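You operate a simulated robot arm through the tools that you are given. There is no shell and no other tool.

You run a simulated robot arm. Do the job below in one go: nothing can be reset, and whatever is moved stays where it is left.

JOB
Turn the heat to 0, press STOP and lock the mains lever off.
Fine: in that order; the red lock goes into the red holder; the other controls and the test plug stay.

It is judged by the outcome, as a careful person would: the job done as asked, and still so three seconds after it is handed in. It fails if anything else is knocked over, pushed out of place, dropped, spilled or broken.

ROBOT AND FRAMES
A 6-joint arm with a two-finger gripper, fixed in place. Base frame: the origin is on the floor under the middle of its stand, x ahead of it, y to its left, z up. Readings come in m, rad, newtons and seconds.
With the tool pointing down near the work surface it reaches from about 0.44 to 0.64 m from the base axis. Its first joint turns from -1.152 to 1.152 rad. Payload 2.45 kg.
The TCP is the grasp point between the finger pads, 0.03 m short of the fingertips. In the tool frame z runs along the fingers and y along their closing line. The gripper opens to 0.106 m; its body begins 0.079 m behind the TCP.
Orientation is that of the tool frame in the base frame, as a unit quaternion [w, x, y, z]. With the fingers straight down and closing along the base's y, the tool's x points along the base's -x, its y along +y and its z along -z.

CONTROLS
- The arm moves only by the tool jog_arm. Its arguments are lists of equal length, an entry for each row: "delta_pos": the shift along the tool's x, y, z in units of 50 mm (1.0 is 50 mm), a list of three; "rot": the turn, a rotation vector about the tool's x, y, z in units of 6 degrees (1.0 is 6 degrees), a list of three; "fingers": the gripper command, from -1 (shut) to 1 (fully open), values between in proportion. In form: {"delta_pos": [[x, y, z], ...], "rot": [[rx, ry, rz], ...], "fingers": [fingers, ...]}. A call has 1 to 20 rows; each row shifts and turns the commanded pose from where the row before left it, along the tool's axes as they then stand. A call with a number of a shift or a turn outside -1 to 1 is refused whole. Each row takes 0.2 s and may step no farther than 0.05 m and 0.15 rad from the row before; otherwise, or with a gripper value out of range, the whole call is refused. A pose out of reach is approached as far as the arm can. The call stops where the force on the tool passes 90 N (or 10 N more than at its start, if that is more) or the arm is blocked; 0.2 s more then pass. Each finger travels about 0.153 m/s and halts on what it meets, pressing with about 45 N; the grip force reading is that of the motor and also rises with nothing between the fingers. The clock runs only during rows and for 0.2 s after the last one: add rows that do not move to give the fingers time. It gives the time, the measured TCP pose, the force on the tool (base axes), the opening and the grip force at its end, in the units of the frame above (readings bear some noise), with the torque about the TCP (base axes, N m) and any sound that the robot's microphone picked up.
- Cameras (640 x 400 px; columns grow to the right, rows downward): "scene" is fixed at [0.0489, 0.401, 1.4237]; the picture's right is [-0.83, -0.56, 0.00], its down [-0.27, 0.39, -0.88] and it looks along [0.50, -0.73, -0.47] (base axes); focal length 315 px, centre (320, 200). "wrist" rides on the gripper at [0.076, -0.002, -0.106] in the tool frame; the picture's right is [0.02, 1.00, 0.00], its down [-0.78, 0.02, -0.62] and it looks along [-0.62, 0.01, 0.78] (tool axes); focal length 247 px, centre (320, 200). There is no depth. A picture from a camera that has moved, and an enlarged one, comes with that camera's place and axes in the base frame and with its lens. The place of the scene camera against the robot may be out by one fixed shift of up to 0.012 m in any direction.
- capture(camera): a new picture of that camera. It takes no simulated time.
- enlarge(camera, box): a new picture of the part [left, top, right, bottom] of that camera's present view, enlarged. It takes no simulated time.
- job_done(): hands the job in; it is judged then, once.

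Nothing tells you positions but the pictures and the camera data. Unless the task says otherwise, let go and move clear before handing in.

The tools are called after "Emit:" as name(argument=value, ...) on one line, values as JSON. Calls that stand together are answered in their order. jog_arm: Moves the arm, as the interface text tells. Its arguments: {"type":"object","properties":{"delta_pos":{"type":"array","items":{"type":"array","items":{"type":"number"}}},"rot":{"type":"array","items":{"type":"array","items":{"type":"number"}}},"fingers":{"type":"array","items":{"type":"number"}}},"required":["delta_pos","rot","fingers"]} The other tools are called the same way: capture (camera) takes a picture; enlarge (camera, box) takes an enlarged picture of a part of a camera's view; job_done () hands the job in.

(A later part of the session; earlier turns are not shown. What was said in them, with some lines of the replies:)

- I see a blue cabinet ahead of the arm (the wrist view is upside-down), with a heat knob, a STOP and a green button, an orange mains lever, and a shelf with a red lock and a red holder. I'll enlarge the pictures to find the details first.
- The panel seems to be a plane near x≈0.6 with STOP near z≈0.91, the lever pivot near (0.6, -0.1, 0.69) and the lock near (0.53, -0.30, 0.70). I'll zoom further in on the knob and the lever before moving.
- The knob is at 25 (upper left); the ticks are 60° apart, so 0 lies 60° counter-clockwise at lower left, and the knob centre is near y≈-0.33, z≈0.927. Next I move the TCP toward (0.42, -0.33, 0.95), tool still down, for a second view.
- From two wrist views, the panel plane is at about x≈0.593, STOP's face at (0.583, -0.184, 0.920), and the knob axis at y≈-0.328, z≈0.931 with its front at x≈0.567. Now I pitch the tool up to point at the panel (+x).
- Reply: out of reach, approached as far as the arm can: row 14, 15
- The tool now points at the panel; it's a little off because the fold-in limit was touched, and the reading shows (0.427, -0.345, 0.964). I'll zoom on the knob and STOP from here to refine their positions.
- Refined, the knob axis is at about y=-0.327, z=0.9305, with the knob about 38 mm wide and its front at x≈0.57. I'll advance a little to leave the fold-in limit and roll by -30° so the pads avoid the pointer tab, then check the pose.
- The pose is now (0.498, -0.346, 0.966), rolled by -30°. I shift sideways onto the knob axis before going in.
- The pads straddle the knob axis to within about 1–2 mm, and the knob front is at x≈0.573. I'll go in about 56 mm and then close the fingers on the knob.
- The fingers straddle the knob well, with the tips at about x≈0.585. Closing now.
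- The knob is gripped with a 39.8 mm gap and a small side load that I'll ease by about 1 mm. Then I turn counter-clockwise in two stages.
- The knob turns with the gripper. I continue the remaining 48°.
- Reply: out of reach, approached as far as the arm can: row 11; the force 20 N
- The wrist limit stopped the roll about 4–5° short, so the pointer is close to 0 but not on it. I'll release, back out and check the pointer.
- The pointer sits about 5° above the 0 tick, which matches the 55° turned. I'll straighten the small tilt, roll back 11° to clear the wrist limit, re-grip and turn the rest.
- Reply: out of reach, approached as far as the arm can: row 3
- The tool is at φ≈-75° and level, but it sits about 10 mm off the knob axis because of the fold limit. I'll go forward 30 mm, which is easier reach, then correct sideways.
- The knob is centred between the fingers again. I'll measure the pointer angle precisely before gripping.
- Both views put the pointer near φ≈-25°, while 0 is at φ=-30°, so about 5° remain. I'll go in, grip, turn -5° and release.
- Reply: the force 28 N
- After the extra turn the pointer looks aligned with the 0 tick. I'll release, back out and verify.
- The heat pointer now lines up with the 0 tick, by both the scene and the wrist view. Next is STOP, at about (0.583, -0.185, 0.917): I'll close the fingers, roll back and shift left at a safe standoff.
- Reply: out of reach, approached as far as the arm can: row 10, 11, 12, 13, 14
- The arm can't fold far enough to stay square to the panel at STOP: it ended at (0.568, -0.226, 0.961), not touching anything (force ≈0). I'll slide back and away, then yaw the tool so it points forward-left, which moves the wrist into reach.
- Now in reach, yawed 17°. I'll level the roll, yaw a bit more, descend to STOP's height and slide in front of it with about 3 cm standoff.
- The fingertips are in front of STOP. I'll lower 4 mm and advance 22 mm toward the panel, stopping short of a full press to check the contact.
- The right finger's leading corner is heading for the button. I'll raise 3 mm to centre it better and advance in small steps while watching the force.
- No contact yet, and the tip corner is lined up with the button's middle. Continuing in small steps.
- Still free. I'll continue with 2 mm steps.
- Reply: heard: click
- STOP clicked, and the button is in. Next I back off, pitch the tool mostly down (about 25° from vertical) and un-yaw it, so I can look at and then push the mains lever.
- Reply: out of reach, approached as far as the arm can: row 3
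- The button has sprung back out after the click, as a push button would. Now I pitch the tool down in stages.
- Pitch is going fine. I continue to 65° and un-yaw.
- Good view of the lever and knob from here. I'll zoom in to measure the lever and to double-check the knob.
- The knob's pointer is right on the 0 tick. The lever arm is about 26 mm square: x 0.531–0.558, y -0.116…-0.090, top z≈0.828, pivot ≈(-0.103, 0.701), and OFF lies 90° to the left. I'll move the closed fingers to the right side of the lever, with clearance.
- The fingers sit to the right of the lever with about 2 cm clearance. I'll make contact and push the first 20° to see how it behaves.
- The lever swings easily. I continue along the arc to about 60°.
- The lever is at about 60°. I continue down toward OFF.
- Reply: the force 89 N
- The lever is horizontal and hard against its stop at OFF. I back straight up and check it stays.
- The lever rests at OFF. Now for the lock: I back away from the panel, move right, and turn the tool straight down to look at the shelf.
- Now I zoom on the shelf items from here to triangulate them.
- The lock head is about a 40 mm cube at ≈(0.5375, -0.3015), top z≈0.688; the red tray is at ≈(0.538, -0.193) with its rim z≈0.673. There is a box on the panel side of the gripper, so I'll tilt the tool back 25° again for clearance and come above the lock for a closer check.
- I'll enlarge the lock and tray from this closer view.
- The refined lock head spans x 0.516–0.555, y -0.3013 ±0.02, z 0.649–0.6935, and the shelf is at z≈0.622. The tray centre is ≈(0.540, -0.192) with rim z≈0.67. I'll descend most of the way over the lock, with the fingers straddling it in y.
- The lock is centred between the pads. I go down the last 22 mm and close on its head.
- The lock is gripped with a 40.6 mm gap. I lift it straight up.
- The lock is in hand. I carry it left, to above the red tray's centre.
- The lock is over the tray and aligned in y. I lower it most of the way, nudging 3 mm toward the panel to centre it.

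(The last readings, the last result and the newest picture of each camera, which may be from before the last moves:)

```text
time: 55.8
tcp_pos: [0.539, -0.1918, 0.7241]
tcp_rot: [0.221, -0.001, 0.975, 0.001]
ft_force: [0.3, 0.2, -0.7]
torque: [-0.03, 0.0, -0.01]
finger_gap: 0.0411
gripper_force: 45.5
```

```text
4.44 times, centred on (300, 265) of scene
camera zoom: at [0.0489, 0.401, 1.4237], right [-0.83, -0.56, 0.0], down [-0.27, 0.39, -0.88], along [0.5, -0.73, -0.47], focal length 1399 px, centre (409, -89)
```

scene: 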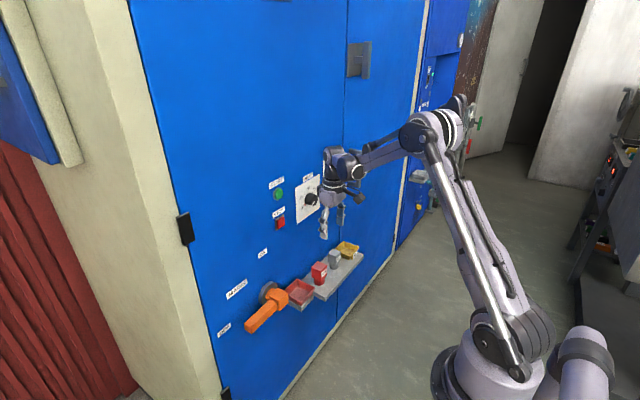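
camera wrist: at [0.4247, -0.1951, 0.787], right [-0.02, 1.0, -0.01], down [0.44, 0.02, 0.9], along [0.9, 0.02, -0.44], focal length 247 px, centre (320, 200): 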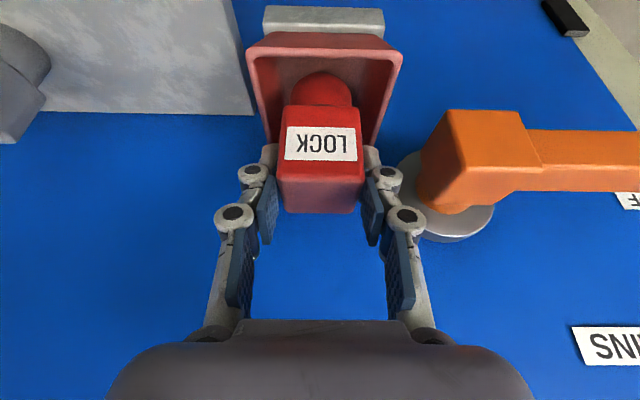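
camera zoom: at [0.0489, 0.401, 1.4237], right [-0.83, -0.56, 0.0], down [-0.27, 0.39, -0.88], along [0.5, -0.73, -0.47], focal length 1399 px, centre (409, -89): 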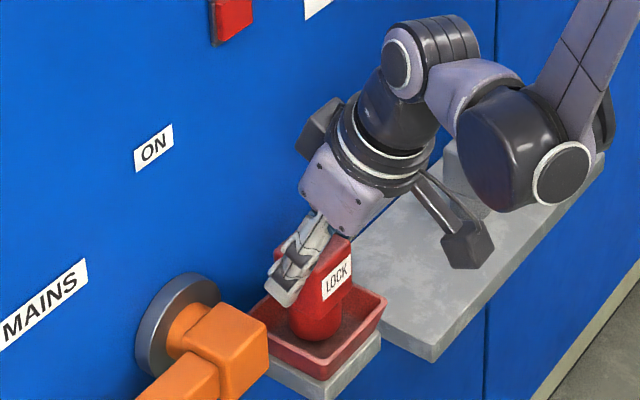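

The stem is inside the tray and centred. I lower in 3 mm steps, watching for contact.

Emit:
jog_arm(delta_pos=[[0.026, 0, 0.054], [0.026, 0, 0.054], [0.026, 0, 0.054], [0, 0, 0]], rot=[[0, 0, 0], [0, 0, 0], [0, 0, 0], [0, 0, 0]], fingers=[-1, -1, -1, -1])

Emit:
enlarge(camera="scene", box=[270, 240, 330, 310])

Emit:
enlarge(camera="wrist", box=[220, 20, 440, 240])

```text
time: 56.8
tcp_pos: [0.5381, -0.1914, 0.7159]
tcp_rot: [0.221, 0.0, 0.975, 0.001]
ft_force: [1.1, -0.4, -0.9]
torque: [-0.03, 0.01, -0.01]
finger_gap: 0.0408
gripper_force: 45.1
```

```text
5.71 times, centred on (300, 275) of scene
camera zoom: at [0.0489, 0.401, 1.4237], right [-0.83, -0.56, 0.0], down [-0.27, 0.39, -0.88], along [0.5, -0.73, -0.47], focal length 1799 px, centre (434, -229)
```

zoom: 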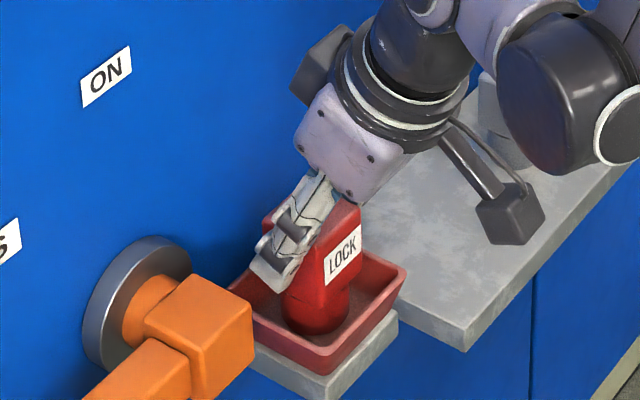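

```text
1.82 times, centred on (330, 130) of wrist
camera zoom: at [0.4241, -0.1953, 0.7784], right [-0.02, 1.0, -0.01], down [0.44, 0.02, 0.9], along [0.9, 0.02, -0.44], focal length 449 px, centre (302, 327)
```

zoom: 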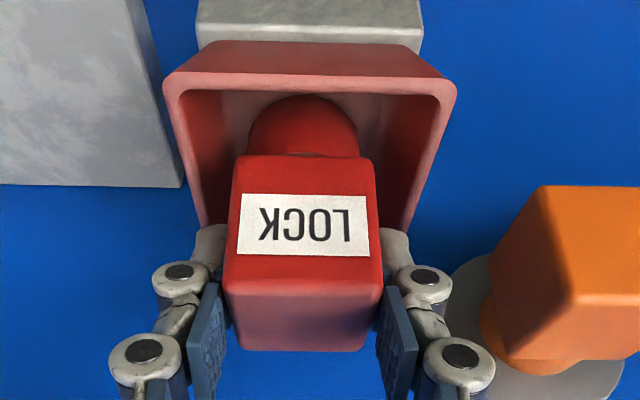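

No contact yet. I continue in 2 mm steps.

Emit:
jog_arm(delta_pos=[[0.0173, 0, 0.036], [0.0173, 0, 0.036], [0, 0, 0]], rot=[[0, 0, 0], [0, 0, 0], [0, 0, 0]], fingers=[-1, -1, -1])

```text
time: 57.6
tcp_pos: [0.5374, -0.1912, 0.7145]
tcp_rot: [0.224, -0.001, 0.975, 0.001]
ft_force: [-0.5, -0.6, 41.8]
torque: [-0.02, -0.33, -0.02]
finger_gap: 0.0409
gripper_force: 44.7
```

Contact: 42 N upward means the lock stands on the tray floor. I ease up 2 mm to relax, then open gently.

Emit:
jog_arm(delta_pos=[[-0.0173, 0, -0.036], [0, 0, 0]], rot=[[0, 0, 0], [0, 0, 0]], fingers=[-1, -1])

```text
time: 58.2
tcp_pos: [0.5378, -0.1914, 0.7146]
tcp_rot: [0.221, 0.0, 0.975, 0.0]
ft_force: [5.5, 0.6, 12.8]
torque: [-0.02, -0.57, 0.03]
finger_gap: 0.0409
gripper_force: 44.8
```

Emit:
jog_arm(delta_pos=[[-0.004, 0, -0.009], [0, 0, 0], [0, 0, 0], [0, 0, 0]], rot=[[0, 0, 0], [0, 0, 0], [0, 0, 0], [0, 0, 0]], fingers=[-1, -0.18, -0.05, 0.06])

Emit:
capture(camera="wrist")

Emit:
enlarge(camera="scene", box=[270, 240, 330, 310])

```text
time: 59.2
tcp_pos: [0.5377, -0.1908, 0.7146]
tcp_rot: [0.221, -0.001, 0.975, 0.002]
ft_force: [-0.3, 0.1, -0.7]
torque: [0.03, 0.0, 0.0]
finger_gap: 0.0562
gripper_force: 0.0
```

```text
taken
camera wrist: at [0.4234, -0.1955, 0.7772], right [-0.02, 1.0, -0.01], down [0.44, 0.02, 0.9], along [0.9, 0.02, -0.44], focal length 247 px, centre (320, 200)
```

wrist: 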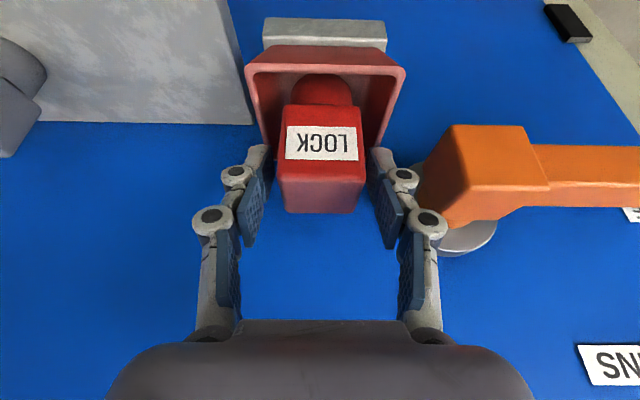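

```text
5.71 times, centred on (300, 275) of scene
camera zoom: at [0.0489, 0.401, 1.4237], right [-0.83, -0.56, 0.0], down [-0.27, 0.39, -0.88], along [0.5, -0.73, -0.47], focal length 1799 px, centre (434, -229)
```

zoom: 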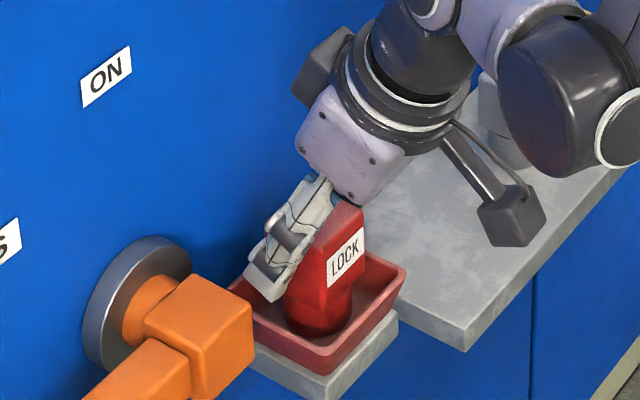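

Released; the lock stands upright in the red tray. I back out along the tool axis and inspect everything.

Emit:
jog_arm(delta_pos=[[0, 0, -0.3], [0, 0, -0.5], [0, 0, -0.7], [0, 0, -0.8], [0, 0, -0.8], [0, 0, 0], [0, 0, 0]], rot=[[0, 0, 0], [0, 0, 0], [0, 0, 0], [0, 0, 0], [0, 0, 0], [0, 0, 0], [0, 0, 0]], fingers=[0.06, 0.06, 0.06, 0.06, 0.06, 0.06, 0.06])

Emit:
capture(camera="wrist")

Emit:
capture(camera="scene")

Emit:
enlarge(camera="scene", box=[215, 160, 375, 330])

```text
time: 60.8
tcp_pos: [0.4702, -0.1943, 0.8531]
tcp_rot: [0.222, 0.0, 0.975, 0.002]
ft_force: [0.2, 0.3, -0.8]
torque: [0.02, 0.01, 0.03]
finger_gap: 0.0562
gripper_force: 0.0
```

```text
taken
camera wrist: at [0.3564, -0.1986, 0.9164], right [-0.02, 1.0, -0.01], down [0.44, 0.02, 0.9], along [0.9, 0.02, -0.44], focal length 247 px, centre (320, 200)
```

wrist: 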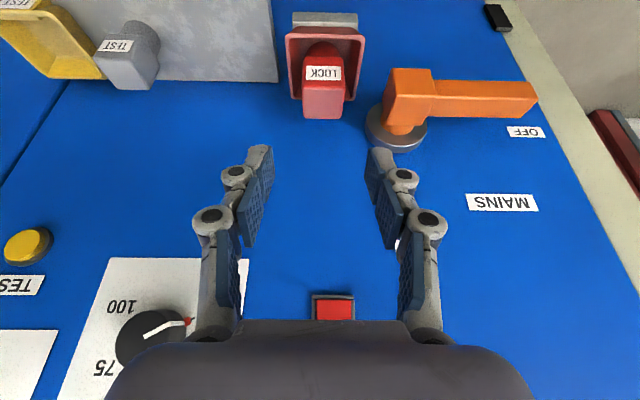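

```text
taken
```

scene: 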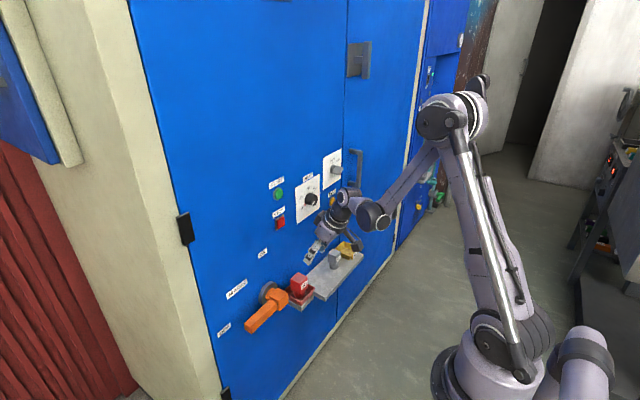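

```text
2.35 times, centred on (295, 245) of scene
camera zoom: at [0.0489, 0.401, 1.4237], right [-0.83, -0.56, 0.0], down [-0.27, 0.39, -0.88], along [0.5, -0.73, -0.47], focal length 741 px, centre (379, 94)
```

zoom: 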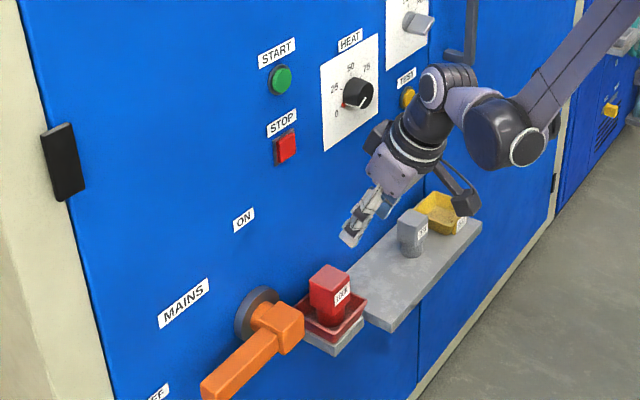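

Lock in the red holder, lever at OFF, knob at 0. I'll move a bit further clear and take final close-ups before handing in.

Emit:
jog_arm(delta_pos=[[0.3, 0, -0.7], [0.3, 0, -0.7], [0, 0, 0]], rot=[[0, 0, 0], [0, 0, 0], [0, 0, 0]], fingers=[0.06, 0.06, 0.06])

Emit:
enlarge(camera="wrist", box=[230, 20, 570, 240])

Emit:
enlarge(camera="scene", box=[240, 240, 370, 340])

Emit:
enlarge(camera="scene", box=[260, 140, 350, 240])

```text
time: 61.6
tcp_pos: [0.4133, -0.1939, 0.9031]
tcp_rot: [0.221, -0.001, 0.975, 0.001]
ft_force: [-0.3, -0.4, 0.6]
torque: [0.02, 0.02, 0.02]
finger_gap: 0.0561
gripper_force: 0.1
```

```text
1.82 times, centred on (400, 130) of wrist
camera zoom: at [0.2985, -0.1977, 0.9649], right [-0.02, 1.0, -0.01], down [0.44, 0.02, 0.9], along [0.9, 0.02, -0.44], focal length 449 px, centre (174, 327)
```

zoom: 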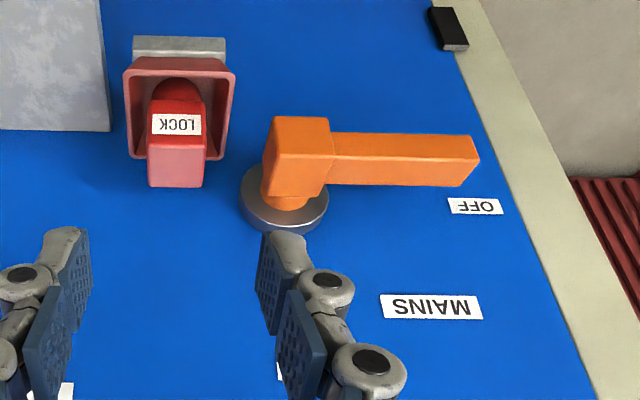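

```text
4.00 times, centred on (305, 290) of scene
camera zoom: at [0.0489, 0.401, 1.4237], right [-0.83, -0.56, 0.0], down [-0.27, 0.39, -0.88], along [0.5, -0.73, -0.47], focal length 1259 px, centre (380, -160)
```

zoom: 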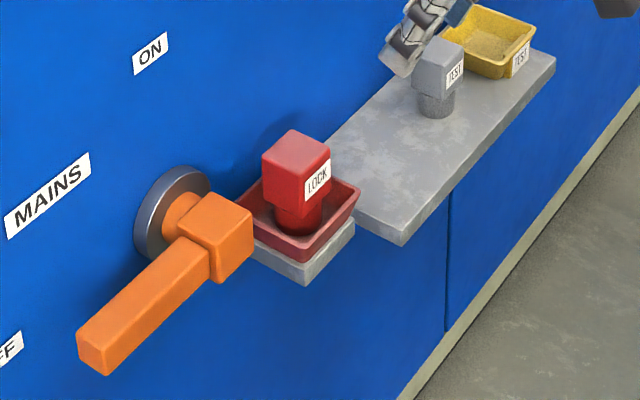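

```text
4.00 times, centred on (305, 190) of scene
camera zoom: at [0.0489, 0.401, 1.4237], right [-0.83, -0.56, 0.0], down [-0.27, 0.39, -0.88], along [0.5, -0.73, -0.47], focal length 1259 px, centre (380, 240)
```

zoom: 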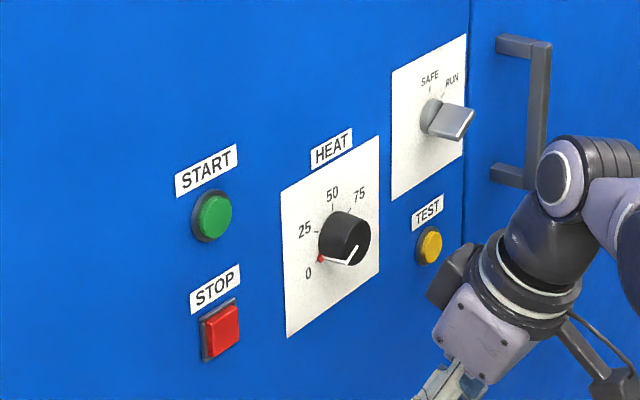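

The heat is at 0, and STOP was pressed with a click. The mains lever rests at OFF and the lock stands upright in the red holder. The test plug and other controls are as they were, and the gripper is clear, so I hand in.

Emit:
job_done()

```text
The job is handed in.
```

The job is done and handed in, in the order you asked.

- **Heat:** the knob pointer is on the 0 tick. The wrist limit stopped the first turn about 5° short, so I re-gripped and turned the rest.
- **STOP:** pressed once. The microphone heard a click, and the button sprang back out afterwards.
- **Mains lever:** at OFF, pushed until it hit its stop. It stayed there when I let go.
- **Red lock:** standing upright in the red holder, released.

In the last pictures the test plug and the other controls were where they started. The gripper was open and clear of everything.
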